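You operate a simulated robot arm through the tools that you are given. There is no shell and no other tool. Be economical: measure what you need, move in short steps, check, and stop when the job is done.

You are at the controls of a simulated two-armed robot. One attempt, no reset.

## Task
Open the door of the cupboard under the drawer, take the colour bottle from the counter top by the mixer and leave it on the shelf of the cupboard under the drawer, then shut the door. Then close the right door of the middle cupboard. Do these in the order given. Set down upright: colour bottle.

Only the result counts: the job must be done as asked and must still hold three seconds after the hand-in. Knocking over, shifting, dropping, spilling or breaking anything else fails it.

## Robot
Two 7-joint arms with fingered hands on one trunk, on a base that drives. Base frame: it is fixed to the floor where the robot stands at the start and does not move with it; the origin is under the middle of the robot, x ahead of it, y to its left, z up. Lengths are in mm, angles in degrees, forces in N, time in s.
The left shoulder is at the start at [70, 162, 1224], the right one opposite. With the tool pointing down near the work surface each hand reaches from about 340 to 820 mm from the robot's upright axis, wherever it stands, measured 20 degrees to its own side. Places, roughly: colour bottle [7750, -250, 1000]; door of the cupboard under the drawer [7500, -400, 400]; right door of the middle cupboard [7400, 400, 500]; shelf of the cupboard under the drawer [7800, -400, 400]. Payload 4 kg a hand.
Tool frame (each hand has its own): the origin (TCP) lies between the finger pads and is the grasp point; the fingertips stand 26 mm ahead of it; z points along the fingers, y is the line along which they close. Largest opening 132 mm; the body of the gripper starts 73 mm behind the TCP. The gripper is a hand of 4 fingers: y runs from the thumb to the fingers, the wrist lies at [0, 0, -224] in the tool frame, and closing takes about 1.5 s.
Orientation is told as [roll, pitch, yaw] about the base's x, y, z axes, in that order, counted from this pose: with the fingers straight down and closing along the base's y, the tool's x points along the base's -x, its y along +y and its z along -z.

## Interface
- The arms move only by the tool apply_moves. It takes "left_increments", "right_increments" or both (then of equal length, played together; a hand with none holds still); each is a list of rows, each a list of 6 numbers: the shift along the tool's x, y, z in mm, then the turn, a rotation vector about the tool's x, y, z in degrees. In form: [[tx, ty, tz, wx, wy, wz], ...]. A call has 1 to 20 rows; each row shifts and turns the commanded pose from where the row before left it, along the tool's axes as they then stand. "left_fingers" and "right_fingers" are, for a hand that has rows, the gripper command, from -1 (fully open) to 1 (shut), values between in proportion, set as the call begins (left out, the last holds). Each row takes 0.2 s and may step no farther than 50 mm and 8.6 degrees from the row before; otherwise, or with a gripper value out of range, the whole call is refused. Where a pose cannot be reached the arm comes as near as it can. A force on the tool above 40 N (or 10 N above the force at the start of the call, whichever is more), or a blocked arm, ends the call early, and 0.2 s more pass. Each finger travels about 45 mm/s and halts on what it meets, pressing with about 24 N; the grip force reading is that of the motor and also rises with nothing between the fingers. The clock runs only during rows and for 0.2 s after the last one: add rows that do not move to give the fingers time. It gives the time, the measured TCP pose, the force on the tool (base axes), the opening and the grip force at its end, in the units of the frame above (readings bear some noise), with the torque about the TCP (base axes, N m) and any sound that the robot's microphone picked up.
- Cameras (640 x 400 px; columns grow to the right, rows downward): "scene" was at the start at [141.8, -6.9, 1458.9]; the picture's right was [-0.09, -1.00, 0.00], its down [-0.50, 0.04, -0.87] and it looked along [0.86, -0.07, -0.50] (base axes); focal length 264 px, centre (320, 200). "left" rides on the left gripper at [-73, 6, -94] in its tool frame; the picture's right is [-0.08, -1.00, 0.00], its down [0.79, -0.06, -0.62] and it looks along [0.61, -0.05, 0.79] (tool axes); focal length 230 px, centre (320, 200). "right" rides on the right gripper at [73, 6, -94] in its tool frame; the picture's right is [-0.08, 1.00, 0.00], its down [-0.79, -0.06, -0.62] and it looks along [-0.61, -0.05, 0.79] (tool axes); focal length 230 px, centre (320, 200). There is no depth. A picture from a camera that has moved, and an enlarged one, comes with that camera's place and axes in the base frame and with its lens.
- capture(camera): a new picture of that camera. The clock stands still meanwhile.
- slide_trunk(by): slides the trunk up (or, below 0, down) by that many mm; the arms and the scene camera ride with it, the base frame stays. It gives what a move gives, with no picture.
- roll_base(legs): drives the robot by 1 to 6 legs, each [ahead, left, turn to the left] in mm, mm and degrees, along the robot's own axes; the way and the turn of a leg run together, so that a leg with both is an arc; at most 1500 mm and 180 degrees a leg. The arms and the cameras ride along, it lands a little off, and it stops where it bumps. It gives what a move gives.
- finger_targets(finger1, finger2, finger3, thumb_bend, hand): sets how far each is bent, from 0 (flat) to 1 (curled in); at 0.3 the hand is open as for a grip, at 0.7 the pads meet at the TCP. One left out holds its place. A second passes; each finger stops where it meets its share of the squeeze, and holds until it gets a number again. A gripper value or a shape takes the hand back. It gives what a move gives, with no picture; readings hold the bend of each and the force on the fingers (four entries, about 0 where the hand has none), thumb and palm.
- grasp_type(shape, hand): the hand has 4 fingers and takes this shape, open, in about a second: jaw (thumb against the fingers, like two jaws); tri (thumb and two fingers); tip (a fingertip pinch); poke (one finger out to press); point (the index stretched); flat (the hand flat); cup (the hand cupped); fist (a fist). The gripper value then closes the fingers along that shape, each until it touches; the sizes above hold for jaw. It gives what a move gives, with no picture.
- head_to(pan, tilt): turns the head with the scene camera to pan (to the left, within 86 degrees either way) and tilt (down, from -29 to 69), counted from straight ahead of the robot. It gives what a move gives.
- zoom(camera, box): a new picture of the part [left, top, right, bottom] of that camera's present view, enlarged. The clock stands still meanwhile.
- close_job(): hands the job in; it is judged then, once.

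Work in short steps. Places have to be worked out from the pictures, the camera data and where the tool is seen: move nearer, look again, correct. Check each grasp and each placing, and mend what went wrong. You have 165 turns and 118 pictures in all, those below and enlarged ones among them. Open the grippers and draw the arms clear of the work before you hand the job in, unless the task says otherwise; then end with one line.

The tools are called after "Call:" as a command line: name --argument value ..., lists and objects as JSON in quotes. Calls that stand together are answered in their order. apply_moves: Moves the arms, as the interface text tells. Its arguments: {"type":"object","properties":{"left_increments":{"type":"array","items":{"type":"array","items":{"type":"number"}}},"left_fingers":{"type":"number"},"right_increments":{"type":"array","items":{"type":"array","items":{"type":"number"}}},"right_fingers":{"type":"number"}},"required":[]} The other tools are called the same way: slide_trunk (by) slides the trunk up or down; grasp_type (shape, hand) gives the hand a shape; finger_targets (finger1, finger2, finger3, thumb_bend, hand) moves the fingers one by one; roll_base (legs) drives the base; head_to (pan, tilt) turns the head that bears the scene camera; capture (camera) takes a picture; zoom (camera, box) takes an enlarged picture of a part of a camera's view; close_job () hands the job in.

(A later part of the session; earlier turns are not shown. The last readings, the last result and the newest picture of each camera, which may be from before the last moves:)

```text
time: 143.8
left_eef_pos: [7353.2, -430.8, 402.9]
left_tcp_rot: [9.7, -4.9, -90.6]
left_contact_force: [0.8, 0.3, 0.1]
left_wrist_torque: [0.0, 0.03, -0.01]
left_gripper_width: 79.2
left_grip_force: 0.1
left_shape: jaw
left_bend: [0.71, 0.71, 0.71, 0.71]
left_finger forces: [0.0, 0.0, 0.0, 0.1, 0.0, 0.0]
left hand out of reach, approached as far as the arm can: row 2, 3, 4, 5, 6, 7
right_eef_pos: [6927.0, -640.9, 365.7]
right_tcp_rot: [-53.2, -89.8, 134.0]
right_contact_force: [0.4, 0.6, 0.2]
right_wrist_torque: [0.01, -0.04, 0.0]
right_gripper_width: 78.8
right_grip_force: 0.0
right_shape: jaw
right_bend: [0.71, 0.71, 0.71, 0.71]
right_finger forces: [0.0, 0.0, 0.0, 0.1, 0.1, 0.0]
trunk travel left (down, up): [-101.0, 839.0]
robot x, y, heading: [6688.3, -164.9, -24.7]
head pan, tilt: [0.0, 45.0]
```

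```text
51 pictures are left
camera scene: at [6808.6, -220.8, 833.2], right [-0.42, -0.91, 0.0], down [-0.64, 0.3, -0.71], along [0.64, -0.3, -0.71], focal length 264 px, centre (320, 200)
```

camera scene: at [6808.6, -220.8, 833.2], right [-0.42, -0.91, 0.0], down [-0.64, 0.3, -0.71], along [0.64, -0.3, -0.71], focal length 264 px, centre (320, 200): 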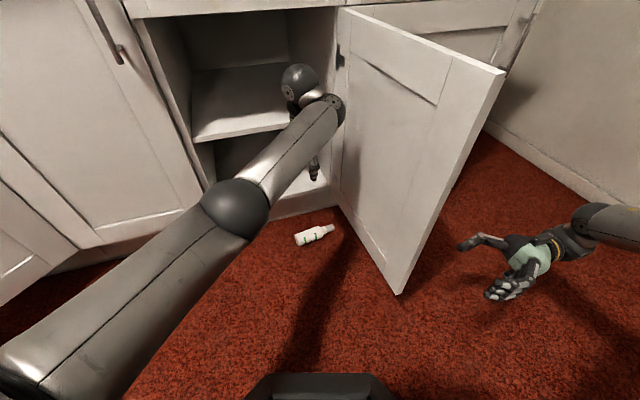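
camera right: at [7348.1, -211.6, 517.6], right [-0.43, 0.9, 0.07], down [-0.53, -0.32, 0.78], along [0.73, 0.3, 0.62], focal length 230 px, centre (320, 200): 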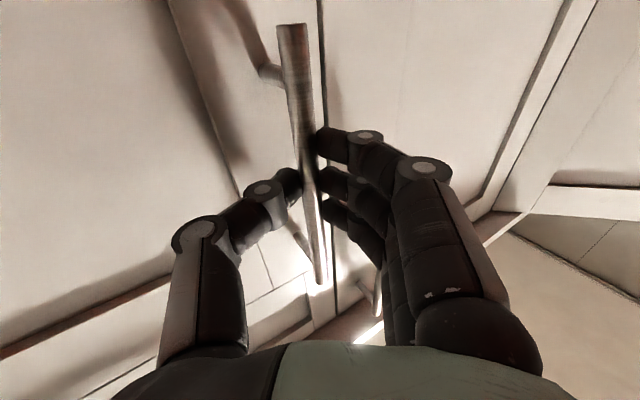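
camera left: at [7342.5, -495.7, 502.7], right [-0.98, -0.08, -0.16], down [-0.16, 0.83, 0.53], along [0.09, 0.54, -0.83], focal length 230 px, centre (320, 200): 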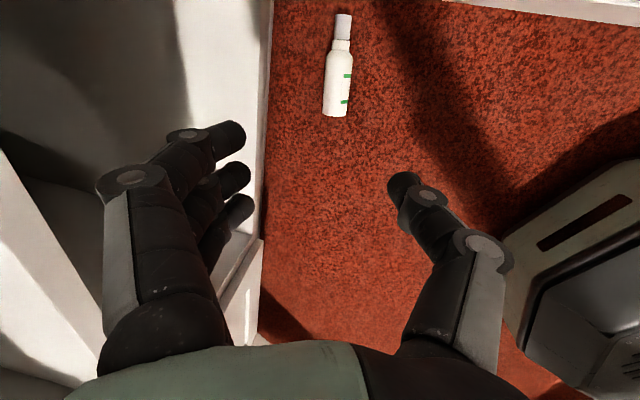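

The arm nudged the door wider open (~115°, helpful). Bottle: base [7385,-392], cap y≈-540. I level the hand and lower/retract it in free space.

Call:
apply_moves --left_increments '[[0, 0, 20, 4.8, 2.3, 0], [0, 0, 20, 4.8, 2.3, 0], [0, -10, 40, 0, 0, 0], [0, -20, 40, 0, 0, 0], [10, -25, 35, 0, 0, 0], [10, -25, 35, 0, 0, 0], [10, -25, 0, 0, 0, 0], [0, 0, 0, 0, 0, 0]]'

Call:
capture --camera "left"

```text
time: 145.6
left_eef_pos: [7251.7, -402.1, 215.9]
left_tcp_rot: [0.0, -0.4, -90.0]
left_contact_force: [-0.4, -0.2, 0.0]
left_wrist_torque: [-0.01, -0.03, 0.02]
left_gripper_width: 79.0
left_grip_force: 0.1
left_shape: jaw
left_bend: [0.71, 0.71, 0.71, 0.71]
left_finger forces: [0.0, 0.0, 0.0, 0.0, 0.1, 0.0]
right_eef_pos: [6926.8, -641.9, 365.5]
right_tcp_rot: [-52.6, -89.8, 133.4]
right_contact_force: [0.4, 0.2, 0.5]
right_wrist_torque: [0.0, -0.03, -0.02]
right_gripper_width: 78.7
right_grip_force: 0.0
right_shape: jaw
right_bend: [0.71, 0.71, 0.71, 0.71]
right_finger forces: [0.1, 0.1, 0.0, 0.0, 0.0, 0.0]
trunk travel left (down, up): [-101.0, 839.0]
robot x, y, heading: [6686.1, -164.9, -24.8]
head pan, tilt: [0.0, 45.0]
```

```text
50 pictures are left
camera left: at [7257.3, -476.4, 310.1], right [-1.0, -0.08, 0.0], down [-0.06, 0.79, 0.61], along [-0.05, 0.61, -0.79], focal length 230 px, centre (320, 200)
```

left: 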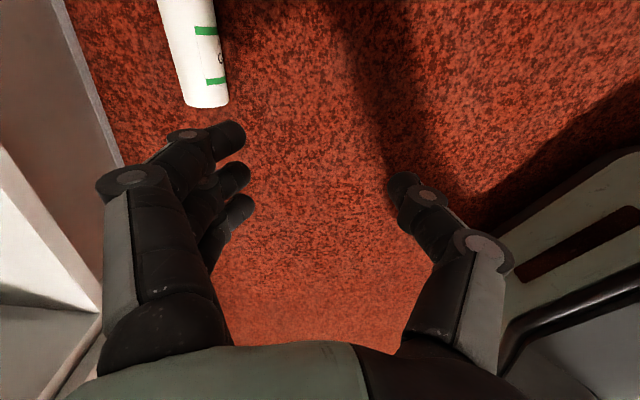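

Hand level, yaw -90; robot base front extends ~350 mm. I move the base ahead 125 mm and lower the trunk 90 mm, bringing the hand above the bottle.

Call:
roll_base --legs '[[125, 0, 0]]'

Call:
slide_trunk --by -80

Call:
capture --camera "left"

Call:
capture --camera "scene"

```text
time: 146.8
left_eef_pos: [7365.8, -454.1, 217.1]
left_tcp_rot: [0.2, -0.4, -90.0]
left_contact_force: [-1.4, 0.6, -0.7]
left_wrist_torque: [-0.01, 0.0, 0.04]
left_gripper_width: 79.1
left_grip_force: 0.0
left_shape: jaw
left_bend: [0.71, 0.71, 0.71, 0.71]
left_finger forces: [0.0, 0.0, 0.1, 0.0, 0.0, 0.0]
right_eef_pos: [7039.2, -692.9, 364.9]
right_tcp_rot: [-53.0, -89.9, 133.7]
right_contact_force: [0.2, -0.6, 0.3]
right_wrist_torque: [-0.03, 0.04, 0.04]
right_gripper_width: 78.7
right_grip_force: 0.0
right_shape: jaw
right_bend: [0.71, 0.71, 0.71, 0.71]
right_finger forces: [0.0, 0.1, 0.0, 0.0, 0.0, 0.0]
trunk travel left (down, up): [-101.0, 839.0]
robot x, y, heading: [6803.7, -218.1, -24.8]
head pan, tilt: [0.0, 45.0]
```

```text
time: 148.0
left_eef_pos: [7365.4, -453.5, 136.1]
left_tcp_rot: [0.2, -0.4, -90.0]
left_contact_force: [-0.3, -0.1, -0.8]
left_wrist_torque: [0.0, 0.02, 0.01]
left_gripper_width: 79.0
left_grip_force: 0.1
left_shape: jaw
left_bend: [0.71, 0.71, 0.71, 0.71]
left_finger forces: [0.0, 0.0, 0.0, 0.0, 0.0, 0.0]
right_eef_pos: [7039.3, -693.8, 285.6]
right_tcp_rot: [-53.6, -89.8, 134.4]
right_contact_force: [0.3, 0.3, -0.6]
right_wrist_torque: [0.01, 0.01, 0.05]
right_gripper_width: 78.9
right_grip_force: 0.1
right_shape: jaw
right_bend: [0.71, 0.71, 0.71, 0.71]
right_finger forces: [0.0, 0.0, 0.1, 0.0, 0.0, 0.0]
trunk travel left (down, up): [-21.0, 919.0]
robot x, y, heading: [6800.8, -223.1, -24.6]
head pan, tilt: [0.0, 45.0]
```

```text
49 pictures are left
camera left: at [7370.5, -528.4, 230.3], right [-1.0, -0.08, 0.0], down [-0.06, 0.79, 0.61], along [-0.05, 0.61, -0.79], focal length 230 px, centre (320, 200)
```

left: 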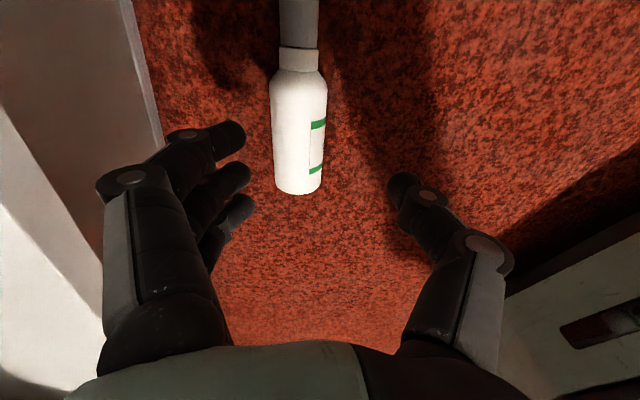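

```text
48 pictures are left
camera scene: at [6921.5, -272.7, 753.3], right [-0.42, -0.91, 0.0], down [-0.64, 0.3, -0.71], along [0.64, -0.3, -0.71], focal length 264 px, centre (320, 200)
```

scene: 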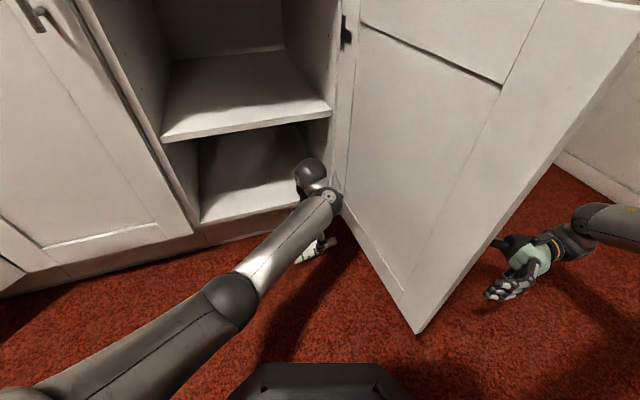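

Bottle axis at x≈7382; I descend over its body (55 mm from base) to TCP z≈34.

Call:
apply_moves --left_increments '[[4, 6, 30, 0, 0, 0], [4, 6, 30, 0, 0, 0], [4, 5, 25, 0, 0, 0], [0, 0, 17, 0, 0, 0], [0, 0, 0, 0, 0, 0]]'

Call:
capture --camera "left"

```text
time: 149.2
left_eef_pos: [7394.2, -441.1, 46.1]
left_tcp_rot: [1.4, -0.4, -89.7]
left_contact_force: [0.7, 0.4, -2.8]
left_wrist_torque: [-0.11, 0.07, 0.0]
left_gripper_width: 79.0
left_grip_force: 0.1
left_shape: jaw
left_bend: [0.71, 0.71, 0.71, 0.71]
left_finger forces: [0.1, 0.1, 0.1, 0.0, 0.0, 0.1]
right_eef_pos: [7038.5, -692.8, 288.8]
right_tcp_rot: [-60.8, -89.5, 141.5]
right_contact_force: [0.2, -0.3, -0.4]
right_wrist_torque: [0.11, 0.0, 0.06]
right_gripper_width: 78.8
right_grip_force: 0.0
right_shape: jaw
right_bend: [0.71, 0.71, 0.71, 0.71]
right_finger forces: [0.0, 0.0, 0.0, 0.0, 0.1, 0.0]
trunk travel left (down, up): [-21.0, 919.0]
robot x, y, heading: [6800.6, -219.0, -24.5]
head pan, tilt: [0.0, 45.0]
```

```text
47 pictures are left
camera left: at [7398.1, -514.0, 139.3], right [-1.0, -0.08, -0.02], down [-0.08, 0.79, 0.61], along [-0.03, 0.61, -0.79], focal length 230 px, centre (320, 200)
```

left: 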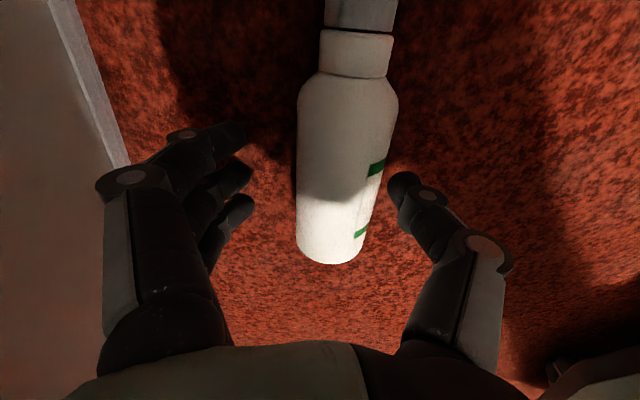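

Stopped slightly high (z 46) and 10 mm too far in x. I correct and descend a bit more.

Call:
apply_moves --left_increments '[[0, -9, 4, 0, 0, 0], [0, 0, 6, 0, 0, 0], [0, 0, 4, 0, 0, 0], [0, 0, 0, 0, 0, 0]]'

Call:
capture --camera "scene"

```text
time: 150.4
left_eef_pos: [7443.1, -378.2, 29.4]
left_tcp_rot: [5.1, 3.2, -85.9]
left_contact_force: [-1.8, 2.4, 8.3]
left_wrist_torque: [-0.02, 0.52, -0.12]
left_gripper_width: 79.1
left_grip_force: 0.2
left_shape: jaw
left_bend: [0.71, 0.71, 0.71, 0.7]
left_finger forces: [0.1, 0.0, 0.1, 0.0, 9.5, 0.0]
right_eef_pos: [7038.5, -693.6, 280.7]
right_tcp_rot: [-60.6, -89.7, 141.3]
right_contact_force: [-0.1, -0.4, 0.5]
right_wrist_torque: [-0.01, -0.01, -0.01]
right_gripper_width: 78.6
right_grip_force: 0.0
right_shape: jaw
right_bend: [0.71, 0.71, 0.71, 0.71]
right_finger forces: [0.0, 0.0, 0.0, 0.0, 0.0, 0.0]
trunk travel left (down, up): [-21.0, 919.0]
robot x, y, heading: [6795.5, -218.7, -25.0]
head pan, tilt: [0.0, 45.0]
stopped in row 4 (left hand): the arm was blocked; the commanded pose is now the measured one
```

```text
46 pictures are left
camera scene: at [6920.3, -272.4, 750.2], right [-0.42, -0.91, 0.0], down [-0.64, 0.3, -0.71], along [0.64, -0.3, -0.71], focal length 264 px, centre (320, 200)
```

scene: 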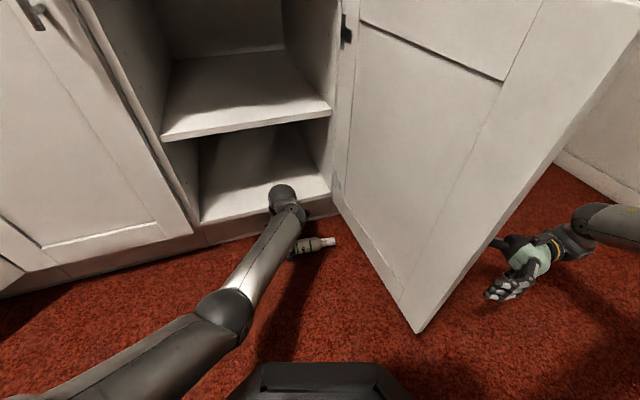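

The arm drifted (probably elbow against the base at this low trunk height). I lift the trunk 150 mm, which raises the hand clear, and look.

Call:
slide_trunk --by 150

Call:
roll_base --legs '[[50, 0, 0]]'

Call:
capture --camera "left"

Call:
capture --camera "scene"

```text
time: 151.5
left_eef_pos: [7423.5, -377.9, 111.4]
left_tcp_rot: [2.6, 4.2, -86.3]
left_contact_force: [-19.1, 4.3, -2.1]
left_wrist_torque: [-0.09, -0.69, -0.03]
left_gripper_width: 75.4
left_grip_force: 0.1
left_shape: jaw
left_bend: [0.71, 0.71, 0.71, 0.71]
left_finger forces: [12.4, 7.2, 0.1, 0.1, 0.0, 0.0]
right_eef_pos: [7038.0, -694.2, 380.8]
right_tcp_rot: [-51.3, -89.9, 132.0]
right_contact_force: [-0.3, 0.4, -0.2]
right_wrist_torque: [0.02, -0.01, 0.0]
right_gripper_width: 78.9
right_grip_force: 0.1
right_shape: jaw
right_bend: [0.71, 0.71, 0.71, 0.71]
right_finger forces: [0.1, 0.0, 0.0, 0.1, 0.0, 0.0]
trunk travel left (down, up): [-115.0, 825.0]
robot x, y, heading: [6802.6, -216.1, -24.7]
head pan, tilt: [0.0, 45.0]
stopped: the force on the tool passed its limit at 45 N (the readings are from after the stop); the commanded pose is now the measured one
```

```text
time: 152.2
left_eef_pos: [7423.8, -379.2, 105.4]
left_tcp_rot: [1.6, 4.4, -86.3]
left_contact_force: [-4.1, -0.1, -3.5]
left_wrist_torque: [0.06, 0.05, -0.08]
left_gripper_width: 77.9
left_grip_force: 0.0
left_shape: jaw
left_bend: [0.71, 0.71, 0.71, 0.71]
left_finger forces: [5.1, 0.1, 0.0, 0.0, 0.0, 0.0]
right_eef_pos: [7043.8, -697.1, 380.6]
right_tcp_rot: [-27.6, -90.0, 108.4]
right_contact_force: [-1.1, 0.0, -0.5]
right_wrist_torque: [0.04, -0.02, 0.01]
right_gripper_width: 78.8
right_grip_force: 0.1
right_shape: jaw
right_bend: [0.71, 0.71, 0.71, 0.71]
right_finger forces: [0.0, 0.0, 0.0, 0.0, 0.0, 0.0]
trunk travel left (down, up): [-115.0, 825.0]
robot x, y, heading: [6804.1, -219.8, -24.8]
head pan, tilt: [0.0, 45.0]
stopped in leg 1: the force on the tool passed its limit at 52 N (the readings are from after the stop); the commanded pose is now the measured one
```

```text
45 pictures are left
camera left: at [7431.4, -459.8, 193.2], right [-0.99, -0.14, -0.03], down [-0.13, 0.73, 0.67], along [-0.07, 0.67, -0.74], focal length 230 px, centre (320, 200)
```

left: 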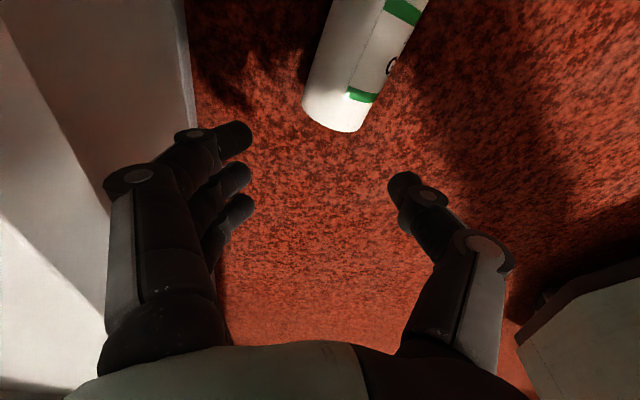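

```text
44 pictures are left
camera scene: at [6927.1, -275.8, 847.7], right [-0.42, -0.91, 0.0], down [-0.64, 0.3, -0.71], along [0.64, -0.3, -0.71], focal length 264 px, centre (320, 200)
```

scene: 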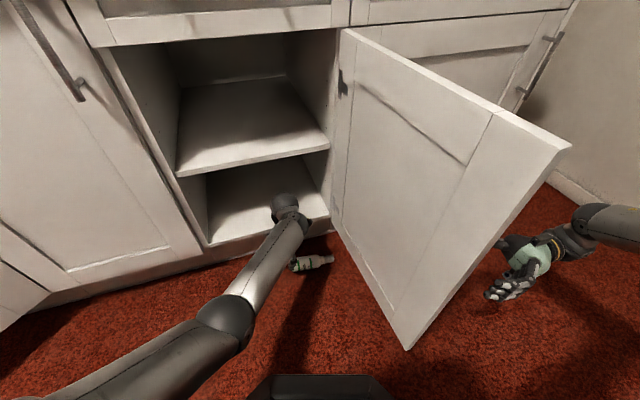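

The fingers are against the plinth; I draw the hand back (-x) and up.

Call:
apply_moves --left_increments '[[0, -25, 0, 0, 0, 0], [0, -25, -10, 0, 0, 0], [-15, 0, -40, 0, -2, 0], [-15, 0, -40, -1, -2, 2], [-10, 0, -40, -1, 0, 2], [0, 0, 0, 0, 0, 0]]'

Call:
capture --camera "left"

```text
time: 153.6
left_eef_pos: [7372.1, -428.0, 234.4]
left_tcp_rot: [3.7, 0.6, -90.4]
left_contact_force: [-0.4, 0.2, -0.3]
left_wrist_torque: [0.02, 0.0, 0.02]
left_gripper_width: 79.0
left_grip_force: 0.1
left_shape: jaw
left_bend: [0.71, 0.71, 0.71, 0.71]
left_finger forces: [0.1, 0.1, 0.0, 0.1, 0.0, 0.0]
right_eef_pos: [7044.1, -696.2, 379.0]
right_tcp_rot: [-42.6, -89.9, 123.2]
right_contact_force: [0.1, 0.0, 0.2]
right_wrist_torque: [-0.01, 0.01, -0.01]
right_gripper_width: 78.8
right_grip_force: 0.0
right_shape: jaw
right_bend: [0.71, 0.71, 0.71, 0.71]
right_finger forces: [0.0, 0.0, 0.0, 0.1, 0.1, 0.0]
trunk travel left (down, up): [-115.0, 825.0]
robot x, y, heading: [6802.3, -221.9, -24.7]
head pan, tilt: [0.0, 45.0]
```

```text
43 pictures are left
camera left: at [7370.1, -502.3, 326.8], right [-1.0, -0.07, -0.07], down [-0.09, 0.78, 0.62], along [0.01, 0.62, -0.78], focal length 230 px, centre (320, 200)
```

left: 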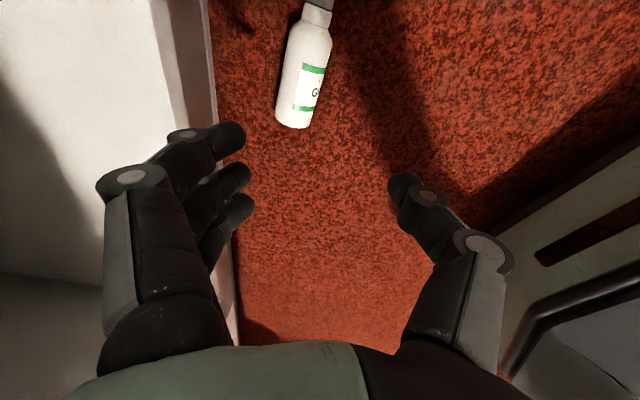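

Bottle now: base [7421,-387], neck [7394,-501] (axis rotated 13°). I bring the base 60 mm nearer, trunk up 50, then align yaw to -103 above the grip point [7408,-440].

Call:
apply_moves --left_increments '[[0, -25, -10, 0, 0, 0], [0, -25, -10, 0, 0, 0]]'

Call:
roll_base --legs '[[60, 0, 0]]'

Call:
slide_trunk --by 50

```text
time: 154.2
left_eef_pos: [7321.9, -428.3, 249.2]
left_tcp_rot: [3.7, 0.7, -90.4]
left_contact_force: [0.0, 0.9, -0.6]
left_wrist_torque: [-0.01, 0.04, -0.04]
left_gripper_width: 79.0
left_grip_force: 0.1
left_shape: jaw
left_bend: [0.71, 0.71, 0.71, 0.71]
left_finger forces: [0.1, 0.0, 0.0, 0.0, 0.0, 0.1]
right_eef_pos: [7043.7, -697.1, 379.0]
right_tcp_rot: [-41.7, -90.0, 122.4]
right_contact_force: [0.2, 0.2, -0.1]
right_wrist_torque: [-0.01, -0.03, -0.01]
right_gripper_width: 78.9
right_grip_force: 0.1
right_shape: jaw
right_bend: [0.71, 0.71, 0.71, 0.71]
right_finger forces: [0.1, 0.0, 0.1, 0.0, 0.1, 0.1]
trunk travel left (down, up): [-115.0, 825.0]
robot x, y, heading: [6803.1, -219.4, -24.7]
head pan, tilt: [0.0, 45.0]
```

```text
time: 155.2
left_eef_pos: [7377.3, -454.4, 250.4]
left_tcp_rot: [3.7, 0.6, -90.5]
left_contact_force: [-0.1, -0.6, -0.2]
left_wrist_torque: [0.0, -0.06, 0.01]
left_gripper_width: 78.9
left_grip_force: 0.1
left_shape: jaw
left_bend: [0.71, 0.71, 0.71, 0.71]
left_finger forces: [0.1, 0.1, 0.0, 0.0, 0.0, 0.0]
right_eef_pos: [7098.1, -721.2, 379.3]
right_tcp_rot: [-41.3, -89.9, 122.0]
right_contact_force: [-0.4, 0.5, 0.8]
right_wrist_torque: [0.01, 0.01, 0.0]
right_gripper_width: 78.9
right_grip_force: 0.2
right_shape: jaw
right_bend: [0.71, 0.71, 0.71, 0.71]
right_finger forces: [0.0, 0.1, 0.0, 0.1, 0.0, 0.0]
trunk travel left (down, up): [-115.0, 825.0]
robot x, y, heading: [6860.5, -247.3, -24.8]
head pan, tilt: [0.0, 45.0]
```

```text
time: 156.1
left_eef_pos: [7376.7, -454.1, 299.7]
left_tcp_rot: [3.6, 0.6, -90.4]
left_contact_force: [-0.6, -0.1, 0.4]
left_wrist_torque: [0.04, 0.01, 0.03]
left_gripper_width: 78.8
left_grip_force: 0.1
left_shape: jaw
left_bend: [0.71, 0.71, 0.71, 0.71]
left_finger forces: [0.0, 0.1, 0.0, 0.1, 0.1, 0.1]
right_eef_pos: [7098.5, -722.9, 429.3]
right_tcp_rot: [-37.2, -89.9, 118.0]
right_contact_force: [-0.5, -0.7, 0.3]
right_wrist_torque: [0.02, -0.02, 0.03]
right_gripper_width: 78.6
right_grip_force: 0.1
right_shape: jaw
right_bend: [0.71, 0.71, 0.71, 0.71]
right_finger forces: [0.0, 0.0, 0.0, 0.0, 0.0, 0.1]
trunk travel left (down, up): [-165.0, 775.0]
robot x, y, heading: [6861.6, -247.2, -25.0]
head pan, tilt: [0.0, 45.0]
```

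I level the hand, rotate to yaw -103, and descend to z≈120 above the grip point for a check.

Call:
apply_moves --left_fingers 0 --left_increments '[[7, 12, 30, 0, -1.8, 0], [7, 12, 40, 0, -1.9, 0], [0, 6, 40, 0, 0, 6.5], [0, 0, 40, 0, 0, 6.5], [0, 0, 30, 0, 0, 0], [0, 0, 0, 0, 0, 0]]'

Call:
capture --camera "left"

```text
time: 157.5
left_eef_pos: [7416.6, -449.6, 121.5]
left_tcp_rot: [4.2, -2.2, -103.7]
left_contact_force: [-15.9, 1.2, 3.9]
left_wrist_torque: [0.03, -0.8, 0.22]
left_gripper_width: 63.8
left_grip_force: 0.1
left_shape: jaw
left_bend: [0.73, 0.73, 0.73, 0.7]
left_finger forces: [0.0, 0.7, 15.3, 0.1, 0.1, 0.0]
right_eef_pos: [7097.8, -723.5, 429.5]
right_tcp_rot: [-48.4, -89.8, 129.0]
right_contact_force: [0.1, 0.5, -1.6]
right_wrist_torque: [0.04, -0.05, -0.04]
right_gripper_width: 78.6
right_grip_force: 0.1
right_shape: jaw
right_bend: [0.71, 0.71, 0.71, 0.71]
right_finger forces: [0.1, 0.0, 0.1, 0.0, 0.0, 0.0]
trunk travel left (down, up): [-165.0, 775.0]
robot x, y, heading: [6862.8, -249.6, -24.7]
head pan, tilt: [0.0, 45.0]
```

```text
42 pictures are left
camera left: at [7398.9, -516.7, 217.8], right [-0.98, 0.16, -0.07], down [0.09, 0.81, 0.58], along [0.15, 0.56, -0.81], focal length 230 px, centre (320, 200)
```

left: 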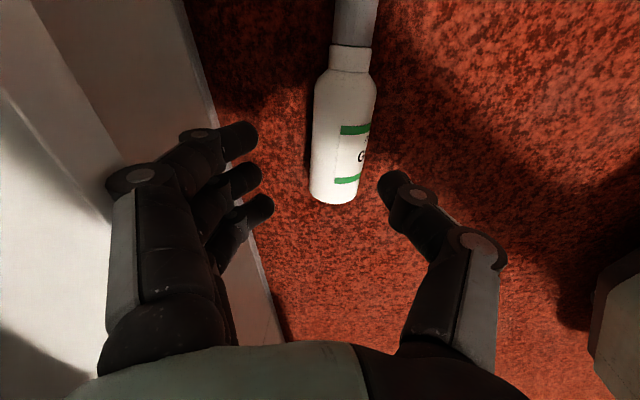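

The finger side brushes the cabinet bottom; bottle axis is ~12 mm nearer to me. I shift back, level, then descend.

Call:
apply_moves --left_fingers 0.15 --left_increments '[[0, -14, 0, 0, 0, 0], [0, 0, 0, 4.3, 2.4, 0], [0, 0, 30, 0, 0, 0], [0, 0, 0, 0, 0, 0]]'

Call:
capture --camera "left"

```text
time: 158.5
left_eef_pos: [7404.9, -443.2, 91.0]
left_tcp_rot: [-0.1, 0.2, -103.6]
left_contact_force: [-0.5, 0.5, 0.1]
left_wrist_torque: [0.01, -0.02, 0.02]
left_gripper_width: 56.4
left_grip_force: 0.1
left_shape: jaw
left_bend: [0.73, 0.73, 0.73, 0.7]
left_finger forces: [0.0, 0.1, 0.0, 0.1, 0.0, 0.1]
right_eef_pos: [7098.5, -721.7, 430.2]
right_tcp_rot: [-39.5, -89.9, 120.0]
right_contact_force: [0.1, -0.5, 0.3]
right_wrist_torque: [0.02, -0.01, -0.01]
right_gripper_width: 78.8
right_grip_force: 0.1
right_shape: jaw
right_bend: [0.71, 0.71, 0.71, 0.71]
right_finger forces: [0.0, 0.1, 0.0, 0.0, 0.0, 0.0]
trunk travel left (down, up): [-165.0, 775.0]
robot x, y, heading: [6858.9, -245.0, -24.8]
head pan, tilt: [0.0, 45.0]
```

```text
41 pictures are left
camera left: at [7393.2, -517.2, 184.2], right [-0.99, 0.16, 0.0], down [0.12, 0.78, 0.62], along [0.1, 0.61, -0.79], focal length 230 px, centre (320, 200)
```

left: 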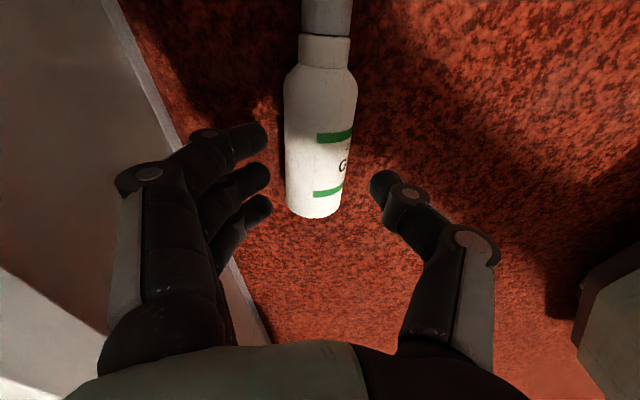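

Perfectly aligned. I descend 54 mm and close.

Call:
apply_moves --left_increments '[[0, 0, 18, 0, 0, 0], [0, 0, 18, 0, 0, 0], [0, 0, 18, 0, 0, 0], [0, 0, 0, 0, 0, 0]]'

Call:
apply_moves --left_fingers 1 --left_increments '[[0, 0, 0, 0, 0, 0], [0, 0, 0, 0, 0, 0], [0, 0, 0, 0, 0, 0], [0, 0, 0, 0, 0, 0], [0, 0, 0, 0, 0, 0], [0, 0, 0, 0, 0, 0]]'

Call:
capture --camera "left"

```text
time: 159.5
left_eef_pos: [7406.1, -444.5, 37.1]
left_tcp_rot: [0.0, 0.1, -103.6]
left_contact_force: [-0.2, 0.3, -0.6]
left_wrist_torque: [-0.04, 0.0, -0.04]
left_gripper_width: 56.6
left_grip_force: 0.1
left_shape: jaw
left_bend: [0.73, 0.73, 0.73, 0.7]
left_finger forces: [0.1, 0.0, 0.0, 0.0, 0.0, 0.0]
right_eef_pos: [7098.9, -722.9, 429.8]
right_tcp_rot: [-39.7, -89.9, 120.4]
right_contact_force: [-0.5, 0.4, 0.2]
right_wrist_torque: [0.02, -0.01, -0.02]
right_gripper_width: 78.8
right_grip_force: 0.0
right_shape: jaw
right_bend: [0.71, 0.71, 0.71, 0.71]
right_finger forces: [0.0, 0.0, 0.0, 0.0, 0.0, 0.1]
trunk travel left (down, up): [-165.0, 775.0]
robot x, y, heading: [6861.7, -248.7, -24.8]
head pan, tilt: [0.0, 45.0]
```

```text
time: 160.9
left_eef_pos: [7405.4, -444.2, 36.9]
left_tcp_rot: [0.0, 0.2, -103.7]
left_contact_force: [-0.7, -0.2, -0.5]
left_wrist_torque: [0.03, -0.02, -0.01]
left_gripper_width: 41.4
left_grip_force: 23.7
left_shape: jaw
left_bend: [0.74, 0.73, 0.73, 0.7]
left_finger forces: [7.2, 7.3, 7.3, 0.0, 21.8, 0.1]
right_eef_pos: [7097.8, -723.0, 429.1]
right_tcp_rot: [-38.4, -90.0, 119.0]
right_contact_force: [-0.2, -0.5, -0.6]
right_wrist_torque: [-0.01, 0.03, 0.02]
right_gripper_width: 78.9
right_grip_force: 0.1
right_shape: jaw
right_bend: [0.71, 0.71, 0.71, 0.71]
right_finger forces: [0.0, 0.0, 0.0, 0.1, 0.1, 0.0]
trunk travel left (down, up): [-165.0, 775.0]
robot x, y, heading: [6857.8, -249.1, -25.0]
head pan, tilt: [0.0, 45.0]
```

```text
40 pictures are left
camera left: at [7393.0, -517.2, 130.2], right [-0.99, 0.16, 0.0], down [0.13, 0.78, 0.62], along [0.1, 0.61, -0.79], focal length 230 px, centre (320, 200)
```

left: 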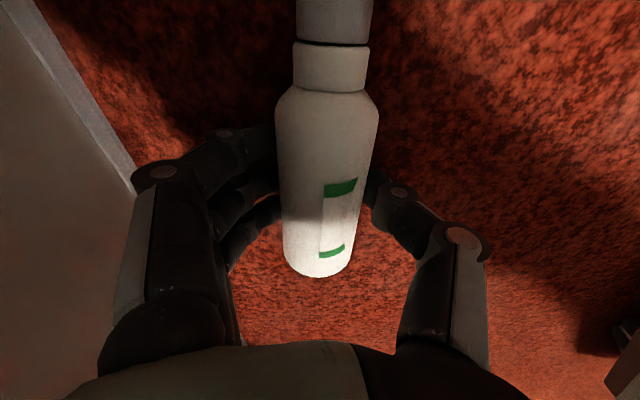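

Gripped (41 mm). I lift with arm and trunk, checking it holds, then back the base away.

Call:
apply_moves --left_increments '[[0, 0, -20, 0, 0, 0], [0, -5, -30, 0, 0, 0], [0, -10, -30, 0, 0, 0], [0, -10, -30, 0, 0, 0], [0, 0, 0, 0, 0, 0]]'

Call:
roll_base --legs '[[-130, 40, 0]]'

Call:
slide_trunk --by 240

Call:
capture --camera "left"

Call:
capture --camera "scene"

```text
time: 162.1
left_eef_pos: [7381.1, -437.6, 148.6]
left_tcp_rot: [0.0, 0.1, -103.6]
left_contact_force: [-0.1, 0.5, -1.7]
left_wrist_torque: [0.05, 0.04, 0.01]
left_gripper_width: 41.5
left_grip_force: 24.0
left_shape: jaw
left_bend: [0.74, 0.73, 0.73, 0.7]
left_finger forces: [7.0, 7.3, 7.3, 0.1, 21.7, 0.1]
right_eef_pos: [7097.7, -721.7, 429.2]
right_tcp_rot: [-39.2, -90.0, 120.0]
right_contact_force: [0.0, -0.2, 0.3]
right_wrist_torque: [-0.02, 0.02, -0.01]
right_gripper_width: 78.7
right_grip_force: 0.1
right_shape: jaw
right_bend: [0.71, 0.71, 0.71, 0.71]
right_finger forces: [0.0, 0.1, 0.0, 0.1, 0.0, 0.1]
trunk travel left (down, up): [-165.0, 775.0]
robot x, y, heading: [6861.8, -241.9, -24.9]
head pan, tilt: [0.0, 45.0]
```

```text
time: 163.4
left_eef_pos: [7283.5, -347.6, 148.4]
left_tcp_rot: [-0.1, 0.2, -103.5]
left_contact_force: [0.1, 0.5, -1.2]
left_wrist_torque: [0.02, -0.01, 0.03]
left_gripper_width: 41.2
left_grip_force: 24.4
left_shape: jaw
left_bend: [0.74, 0.73, 0.73, 0.7]
left_finger forces: [7.1, 7.3, 7.3, 0.0, 21.6, 0.1]
right_eef_pos: [7000.2, -632.6, 429.6]
right_tcp_rot: [-39.9, -89.9, 120.7]
right_contact_force: [-0.6, 0.4, -0.2]
right_wrist_torque: [-0.02, -0.02, 0.02]
right_gripper_width: 79.0
right_grip_force: 0.0
right_shape: jaw
right_bend: [0.71, 0.71, 0.71, 0.71]
right_finger forces: [0.1, 0.1, 0.1, 0.0, 0.0, 0.0]
trunk travel left (down, up): [-165.0, 775.0]
robot x, y, heading: [6760.7, -155.4, -24.7]
head pan, tilt: [0.0, 45.0]
```

```text
time: 165.9
left_eef_pos: [7281.9, -347.1, 388.1]
left_tcp_rot: [0.1, 0.2, -103.5]
left_contact_force: [-0.8, 0.2, -1.4]
left_wrist_torque: [-0.02, 0.06, 0.0]
left_gripper_width: 41.0
left_grip_force: 23.9
left_shape: jaw
left_bend: [0.74, 0.73, 0.73, 0.7]
left_finger forces: [7.1, 7.2, 7.3, 0.0, 21.7, 0.0]
right_eef_pos: [7001.1, -632.0, 669.1]
right_tcp_rot: [-38.5, -89.9, 119.2]
right_contact_force: [-0.2, -0.8, 0.0]
right_wrist_torque: [0.02, 0.01, 0.01]
right_gripper_width: 79.0
right_grip_force: 0.1
right_shape: jaw
right_bend: [0.71, 0.71, 0.71, 0.71]
right_finger forces: [0.0, 0.0, 0.0, 0.0, 0.1, 0.0]
trunk travel left (down, up): [-405.0, 535.0]
robot x, y, heading: [6762.5, -157.3, -24.7]
head pan, tilt: [0.0, 45.0]
```

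```text
39 pictures are left
camera left: at [7271.0, -420.9, 481.3], right [-0.99, 0.16, 0.0], down [0.12, 0.78, 0.62], along [0.1, 0.61, -0.79], focal length 230 px, centre (320, 200)
```

left: 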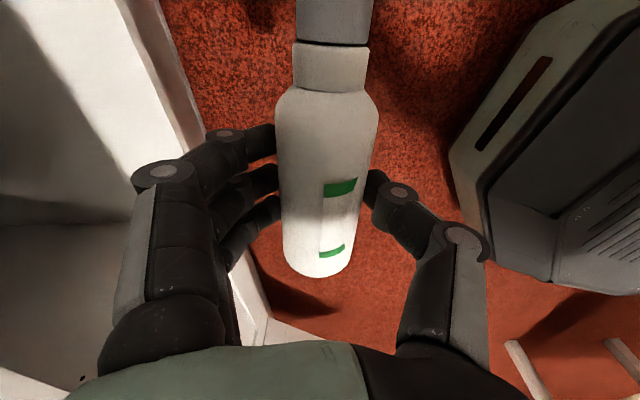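

```text
38 pictures are left
camera scene: at [6883.3, -211.6, 1137.6], right [-0.42, -0.91, 0.0], down [-0.64, 0.3, -0.71], along [0.64, -0.29, -0.71], focal length 264 px, centre (320, 200)
```

scene: 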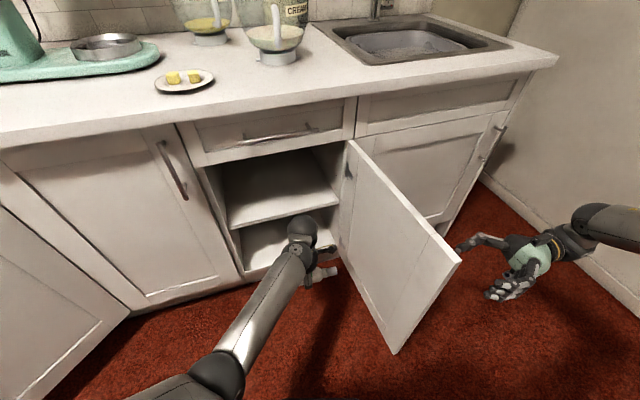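

Bottle is securely held. I yaw the hand to ≈-45° and then pitch it up to horizontal so the bottle becomes upright.

Call:
apply_moves --left_increments '[[0, 0, 0, 0, 0, -8.4], [0, 0, 0, 0, 0, -8.4], [0, 0, 0, 0, 0, -8.4], [0, 0, 0, 0, 0, -8.4], [0, 0, 0, 0, 0, -8.4], [0, 0, 0, 0, 0, -8.4], [0, 0, 0, 0, 0, -8.1], [0, 0, 0, 0, 0, 0]]'

Call:
apply_moves --left_increments '[[0, 0, 0, 0, -8.4, 0], [0, 0, 0, 0, -8.4, 0], [0, 0, 0, 0, -8.4, 0], [0, 0, 0, 0, -8.4, 0], [0, 0, 0, 0, -8.4, 0], [0, 0, 0, 0, -8.4, 0], [0, 0, 0, 0, -8.4, 0], [0, 0, 0, 0, -8.4, 0], [0, 0, 0, 0, -8.4, 0], [0, 0, 0, 0, -8.4, 0], [0, 0, 0, 0, -6, 0], [0, 0, 0, 0, 0, 0]]'

Call:
capture --camera "left"

Call:
capture --camera "scene"

```text
time: 167.7
left_eef_pos: [7282.8, -347.4, 387.5]
left_tcp_rot: [0.2, 0.0, -44.9]
left_contact_force: [-0.4, -0.6, -1.1]
left_wrist_torque: [0.02, 0.0, 0.02]
left_gripper_width: 41.2
left_grip_force: 24.2
left_shape: jaw
left_bend: [0.74, 0.73, 0.73, 0.7]
left_finger forces: [7.1, 7.3, 7.4, 0.0, 21.7, 0.0]
right_eef_pos: [7000.3, -631.8, 669.3]
right_tcp_rot: [-40.4, -90.0, 121.2]
right_contact_force: [0.6, 0.5, 0.3]
right_wrist_torque: [0.0, 0.03, 0.0]
right_gripper_width: 78.7
right_grip_force: 0.0
right_shape: jaw
right_bend: [0.71, 0.71, 0.71, 0.71]
right_finger forces: [0.1, 0.1, 0.0, 0.0, 0.0, 0.0]
trunk travel left (down, up): [-405.0, 535.0]
robot x, y, heading: [6761.5, -155.1, -24.6]
head pan, tilt: [0.0, 45.0]
```

```text
time: 168.7
left_eef_pos: [7339.3, -249.9, 369.6]
left_tcp_rot: [12.5, -25.0, -50.3]
left_contact_force: [-0.1, 0.3, -1.7]
left_wrist_torque: [0.0, 0.0, -0.02]
left_gripper_width: 41.1
left_grip_force: 24.2
left_shape: jaw
left_bend: [0.74, 0.73, 0.73, 0.7]
left_finger forces: [7.3, 7.7, 7.7, 0.1, 22.9, 0.0]
right_eef_pos: [6999.7, -631.5, 669.7]
right_tcp_rot: [-34.8, -89.9, 115.7]
right_contact_force: [-0.3, 0.1, 0.3]
right_wrist_torque: [0.03, 0.02, -0.01]
right_gripper_width: 78.5
right_grip_force: 0.0
right_shape: jaw
right_bend: [0.71, 0.71, 0.71, 0.71]
right_finger forces: [0.0, 0.1, 0.1, 0.1, 0.0, 0.0]
trunk travel left (down, up): [-405.0, 535.0]
robot x, y, heading: [6763.6, -159.0, -24.8]
head pan, tilt: [0.0, 45.0]
stopped in row 4 (left hand): the arm was blocked; the commanded pose is now the measured one
```

```text
37 pictures are left
camera left: at [7344.9, -281.3, 484.9], right [-0.65, -0.74, -0.16], down [-0.76, 0.62, 0.2], along [-0.05, 0.25, -0.97], focal length 230 px, centre (320, 200)
```

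left: 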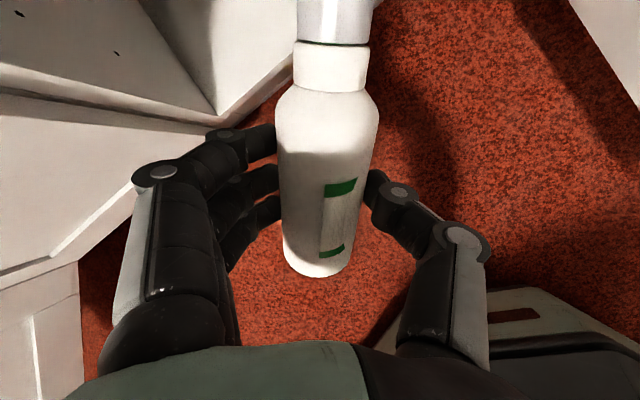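

```text
36 pictures are left
camera scene: at [6883.2, -211.3, 1137.7], right [-0.42, -0.91, 0.0], down [-0.64, 0.3, -0.71], along [0.64, -0.29, -0.71], focal length 264 px, centre (320, 200)
```

scene: 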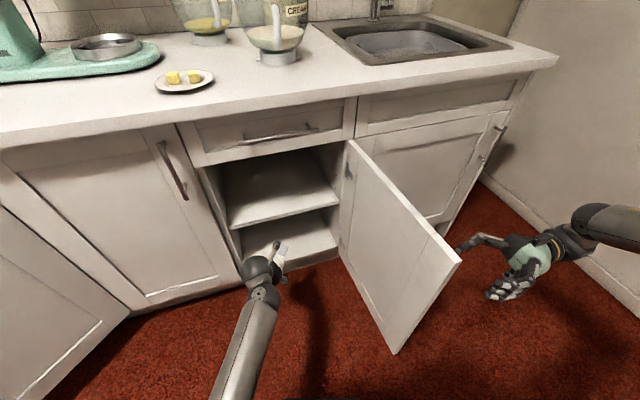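

The arm resists pitching while reaching inward. I shift the hand outward (to its natural side) and continue pitching there.

Call:
apply_moves --left_increments '[[2, 28, -18, 0, 0, 0], [2, 28, -18, 0, 0, 0], [2, 28, -18, 0, 0, 0], [0, 0, 0, -0.3, -7.95, -2], [0, 0, 0, -0.3, -7.95, -2], [0, 0, 0, -0.3, -7.95, -2], [0, 0, 0, -0.3, -7.95, -2], [0, 0, 0, -0.3, -7.95, -2], [0, 0, 0, -0.3, -7.95, -2], [0, 0, 0, -0.3, -7.95, -2], [0, 0, 0, -0.3, -7.95, -2], [0, 0, 0, 0, 0, 0]]'

Call:
capture --camera "left"

Call:
capture --camera "scene"

```text
time: 169.8
left_eef_pos: [7406.0, -91.1, 436.7]
left_tcp_rot: [24.1, -30.9, -56.4]
left_contact_force: [0.1, -0.6, -1.0]
left_wrist_torque: [0.01, 0.05, -0.03]
left_gripper_width: 41.2
left_grip_force: 24.4
left_shape: jaw
left_bend: [0.74, 0.73, 0.73, 0.7]
left_finger forces: [7.6, 7.9, 7.9, 0.0, 23.6, 0.1]
right_eef_pos: [7000.8, -632.0, 669.4]
right_tcp_rot: [-32.6, -90.0, 113.4]
right_contact_force: [0.0, 0.0, 0.3]
right_wrist_torque: [0.05, 0.01, 0.0]
right_gripper_width: 78.8
right_grip_force: 0.1
right_shape: jaw
right_bend: [0.71, 0.71, 0.71, 0.71]
right_finger forces: [0.0, 0.0, 0.1, 0.0, 0.0, 0.0]
trunk travel left (down, up): [-405.0, 535.0]
robot x, y, heading: [6764.2, -156.1, -24.6]
head pan, tilt: [0.0, 45.0]
stopped in row 5 (left hand): the arm was blocked; the commanded pose is now the measured one
```

```text
35 pictures are left
camera left: at [7387.3, -124.1, 549.6], right [-0.61, -0.73, -0.31], down [-0.78, 0.62, 0.06], along [0.15, 0.28, -0.95], focal length 230 px, centre (320, 200)
```

left: 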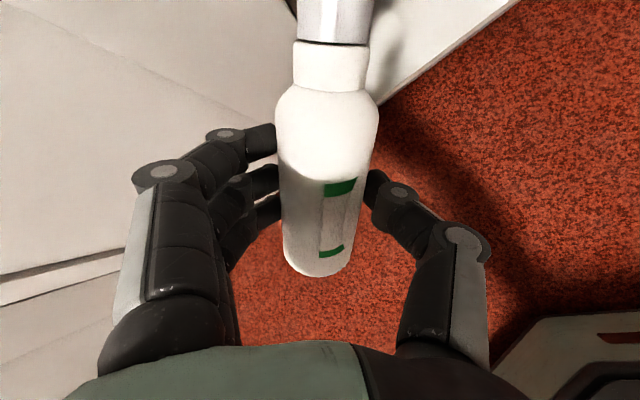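

```text
34 pictures are left
camera scene: at [6883.2, -211.3, 1137.6], right [-0.42, -0.91, 0.0], down [-0.64, 0.29, -0.71], along [0.64, -0.29, -0.71], focal length 264 px, centre (320, 200)
```

scene: 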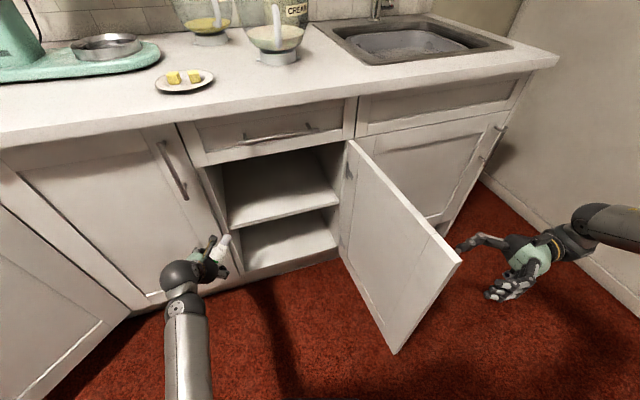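

Joint limits again. I return the hand to pointing down (rel. yaw -40), away from the doors, then go back to the earlier straight stance where this pitch motion is known to work.

Call:
apply_moves --left_increments '[[-18, -29, -17, 0, 0, 0], [-18, -29, -17, 0, 0, 0], [0, -20, -15, 5.2, 5.7, 2.9], [0, -20, -10, 5.2, 5.7, 2.9], [0, -20, -10, 5.2, 5.7, 2.9], [0, -10, -10, 5.2, 5.7, 2.9], [0, 0, -10, 5.2, 5.7, 2.9], [0, 0, 0, 0, 0, 0]]'

Call:
capture --camera "scene"

```text
time: 171.6
left_eef_pos: [7294.7, -189.7, 491.5]
left_tcp_rot: [0.5, -1.5, -64.5]
left_contact_force: [-0.8, -0.4, -1.4]
left_wrist_torque: [0.0, 0.02, 0.02]
left_gripper_width: 41.1
left_grip_force: 24.1
left_shape: jaw
left_bend: [0.74, 0.73, 0.73, 0.7]
left_finger forces: [7.5, 7.8, 7.8, 0.0, 23.1, 0.1]
left hand out of reach, approached as far as the arm can: row 7
right_eef_pos: [7001.3, -631.7, 670.0]
right_tcp_rot: [-25.7, -89.8, 106.5]
right_contact_force: [-0.1, 0.1, 0.5]
right_wrist_torque: [-0.02, 0.0, -0.01]
right_gripper_width: 78.6
right_grip_force: 0.0
right_shape: jaw
right_bend: [0.71, 0.71, 0.71, 0.71]
right_finger forces: [0.0, 0.1, 0.0, 0.0, 0.0, 0.0]
trunk travel left (down, up): [-405.0, 535.0]
robot x, y, heading: [6757.3, -157.2, -24.3]
head pan, tilt: [0.0, 45.0]
```

```text
33 pictures are left
camera scene: at [6883.5, -210.9, 1137.6], right [-0.42, -0.91, 0.0], down [-0.64, 0.29, -0.71], along [0.64, -0.29, -0.71], focal length 264 px, centre (320, 200)
```

scene: 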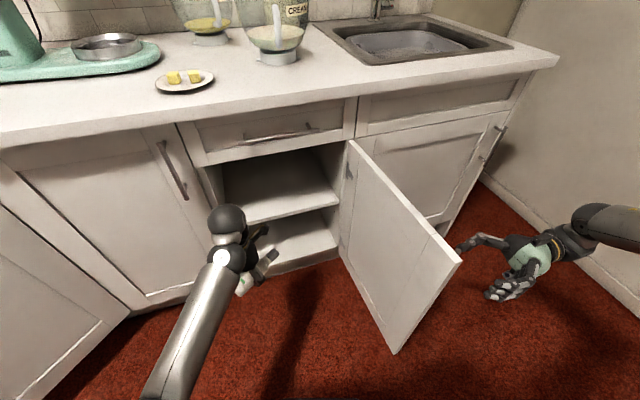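

I move the base back to the straight stance at ≈[6500,-400], heading 0.

Call:
roll_base --legs '[[-132, -328, 0], [0, 0, 24.4]]'

Call:
capture --camera "scene"

```text
time: 175.1
left_eef_pos: [7003.2, -206.1, 492.0]
left_tcp_rot: [0.5, -1.6, -39.8]
left_contact_force: [0.3, 0.2, -1.1]
left_wrist_torque: [0.01, 0.0, -0.01]
left_gripper_width: 41.0
left_grip_force: 24.0
left_shape: jaw
left_bend: [0.74, 0.73, 0.73, 0.7]
left_finger forces: [7.6, 7.8, 7.7, 0.1, 23.0, 0.0]
right_eef_pos: [6921.2, -730.8, 669.7]
right_tcp_rot: [-26.2, -89.9, 131.5]
right_contact_force: [-0.3, 0.7, 0.1]
right_wrist_torque: [-0.02, 0.0, 0.02]
right_gripper_width: 78.9
right_grip_force: 0.0
right_shape: jaw
right_bend: [0.71, 0.71, 0.71, 0.71]
right_finger forces: [0.0, 0.0, 0.1, 0.1, 0.0, 0.1]
trunk travel left (down, up): [-405.0, 535.0]
robot x, y, heading: [6505.7, -400.4, -0.0]
head pan, tilt: [0.0, 45.0]
```

```text
32 pictures are left
camera scene: at [6639.7, -397.2, 1137.6], right [0.0, -1.0, 0.0], down [-0.71, 0.0, -0.71], along [0.71, 0.0, -0.71], focal length 264 px, centre (320, 200)
```

scene: 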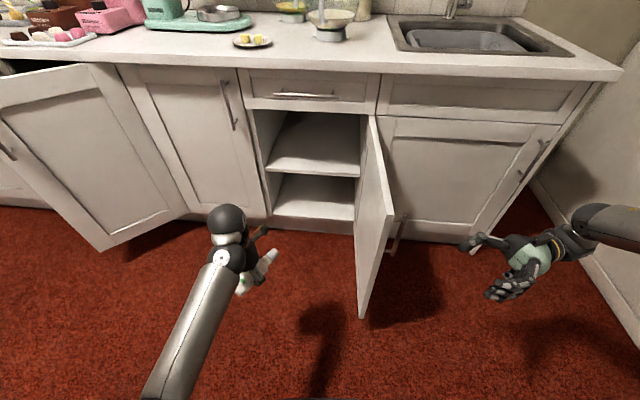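

Now I extend the hand forward to where pitching worked, then pitch in small portions.

Call:
apply_moves --left_increments '[[-41, 8, 0, 0, 0, 0], [-41, 8, 0, 0, 0, 0], [-41, 8, 0, 0, 0, 0], [-41, 8, 0, 0, 0, 0], [-41, 8, 0, 0, 0, 0], [-41, 8, 0, 0, 0, 0], [0, 0, 0, 0, -8, 0], [0, 0, 0, 0, -8, 0], [0, 0, 0, 0, -8, 0], [0, 0, 0, 0, 0, 0]]'

```text
time: 177.3
left_eef_pos: [7227.5, -315.5, 500.3]
left_tcp_rot: [1.5, -25.4, -39.8]
left_contact_force: [0.4, 0.2, -1.8]
left_wrist_torque: [-0.01, 0.0, -0.02]
left_gripper_width: 41.1
left_grip_force: 23.9
left_shape: jaw
left_bend: [0.74, 0.73, 0.73, 0.7]
left_finger forces: [7.2, 7.4, 7.4, 0.0, 22.0, 0.0]
right_eef_pos: [6920.4, -731.4, 669.2]
right_tcp_rot: [-34.7, -90.0, 139.9]
right_contact_force: [0.3, -0.6, -0.3]
right_wrist_torque: [0.02, 0.0, 0.03]
right_gripper_width: 78.8
right_grip_force: 0.0
right_shape: jaw
right_bend: [0.71, 0.71, 0.71, 0.71]
right_finger forces: [0.0, 0.1, 0.1, 0.0, 0.0, 0.1]
trunk travel left (down, up): [-405.0, 535.0]
robot x, y, heading: [6504.9, -396.7, -0.2]
head pan, tilt: [0.0, 45.0]
```

Pitching works here (‑25°). I continue in portions towards horizontal.

Call:
apply_moves --left_increments '[[0, 0, 0, 0, -8, 0], [0, 0, 0, 0, -8, 0], [0, 0, 0, 0, -8, 0], [0, 0, 0, 0, -8, 0], [0, 0, 0, 0, 0, 0]]'

```text
time: 178.2
left_eef_pos: [7242.2, -231.4, 506.4]
left_tcp_rot: [10.8, -48.0, -44.2]
left_contact_force: [-1.1, 0.4, -1.4]
left_wrist_torque: [0.02, 0.04, 0.0]
left_gripper_width: 40.9
left_grip_force: 24.8
left_shape: jaw
left_bend: [0.74, 0.73, 0.73, 0.7]
left_finger forces: [7.1, 7.3, 7.4, 0.0, 22.0, 0.0]
right_eef_pos: [6921.3, -730.0, 669.3]
right_tcp_rot: [-18.5, -89.9, 123.8]
right_contact_force: [-0.1, -0.2, 0.3]
right_wrist_torque: [0.03, -0.04, 0.04]
right_gripper_width: 78.6
right_grip_force: 0.1
right_shape: jaw
right_bend: [0.71, 0.71, 0.71, 0.71]
right_finger forces: [0.0, 0.0, 0.1, 0.1, 0.1, 0.1]
trunk travel left (down, up): [-405.0, 535.0]
robot x, y, heading: [6510.7, -397.7, 0.2]
head pan, tilt: [0.0, 45.0]
stopped in row 4 (left hand): the arm was blocked; the commanded pose is now the measured one
```

Drift starts at -48°; the known-good region is farther out (rel. x≈850). I extend and undo the roll, then pitch further.

Call:
apply_moves --left_increments '[[-29, -6, 33, 0, 2, -2], [-29, -6, 33, 0, 2, -2], [-29, -6, 33, 0, 0, -2], [-29, -6, 33, 0, 0, -2], [0, 0, 0, 0, 0, 0]]'

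Call:
capture --camera "left"

```text
time: 179.4
left_eef_pos: [7360.6, -346.3, 498.8]
left_tcp_rot: [2.1, -45.1, -32.7]
left_contact_force: [0.9, -0.4, -1.7]
left_wrist_torque: [0.03, 0.05, 0.0]
left_gripper_width: 40.9
left_grip_force: 23.6
left_shape: jaw
left_bend: [0.74, 0.73, 0.73, 0.7]
left_finger forces: [7.2, 7.4, 7.5, 0.0, 22.2, 0.1]
left hand out of reach, approached as far as the arm can: row 4
right_eef_pos: [6920.1, -731.1, 669.5]
right_tcp_rot: [-31.3, -89.9, 136.7]
right_contact_force: [-0.1, 1.1, -0.5]
right_wrist_torque: [0.0, -0.02, -0.02]
right_gripper_width: 78.6
right_grip_force: 0.1
right_shape: jaw
right_bend: [0.71, 0.71, 0.71, 0.71]
right_finger forces: [0.0, 0.0, 0.0, 0.0, 0.0, 0.0]
trunk travel left (down, up): [-405.0, 535.0]
robot x, y, heading: [6503.7, -395.5, -0.2]
head pan, tilt: [0.0, 45.0]
```

```text
31 pictures are left
camera left: at [7349.0, -337.7, 617.1], right [-0.47, -0.88, 0.03], down [-0.88, 0.46, -0.12], along [0.1, -0.08, -0.99], focal length 230 px, centre (320, 200)
```

left: 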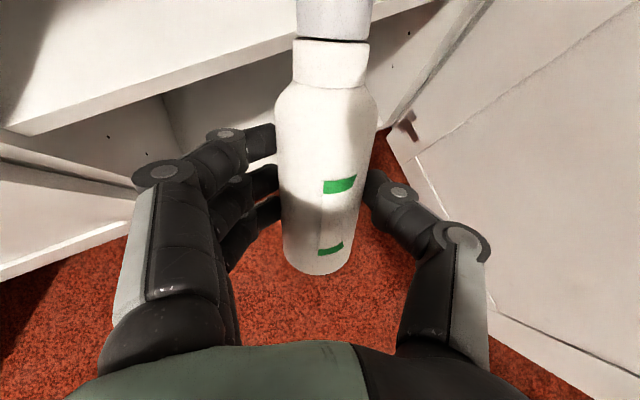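

Good pose now (pitch -45, yaw -33). I continue pitching here.

Call:
apply_moves --left_increments '[[0, 0, -5, 2, -8, 0], [0, 0, -5, 2, -8, 0], [0, 0, 0, 2, -8, 0], [0, 0, 0, 0, 0, 0]]'

```text
time: 180.4
left_eef_pos: [7354.1, -343.1, 506.9]
left_tcp_rot: [-5.8, -69.1, -30.4]
left_contact_force: [-0.7, -0.7, -1.1]
left_wrist_torque: [-0.02, -0.02, -0.01]
left_gripper_width: 40.9
left_grip_force: 23.8
left_shape: jaw
left_bend: [0.74, 0.73, 0.73, 0.7]
left_finger forces: [7.2, 7.5, 7.5, 0.1, 22.2, 0.0]
right_eef_pos: [6920.4, -732.0, 668.1]
right_tcp_rot: [-35.3, -89.9, 140.7]
right_contact_force: [0.0, -0.6, -0.4]
right_wrist_torque: [0.01, -0.02, -0.02]
right_gripper_width: 78.9
right_grip_force: 0.1
right_shape: jaw
right_bend: [0.71, 0.71, 0.71, 0.71]
right_finger forces: [0.0, 0.0, 0.0, 0.0, 0.1, 0.0]
trunk travel left (down, up): [-405.0, 535.0]
robot x, y, heading: [6510.2, -397.7, -0.0]
head pan, tilt: [0.0, 45.0]
```

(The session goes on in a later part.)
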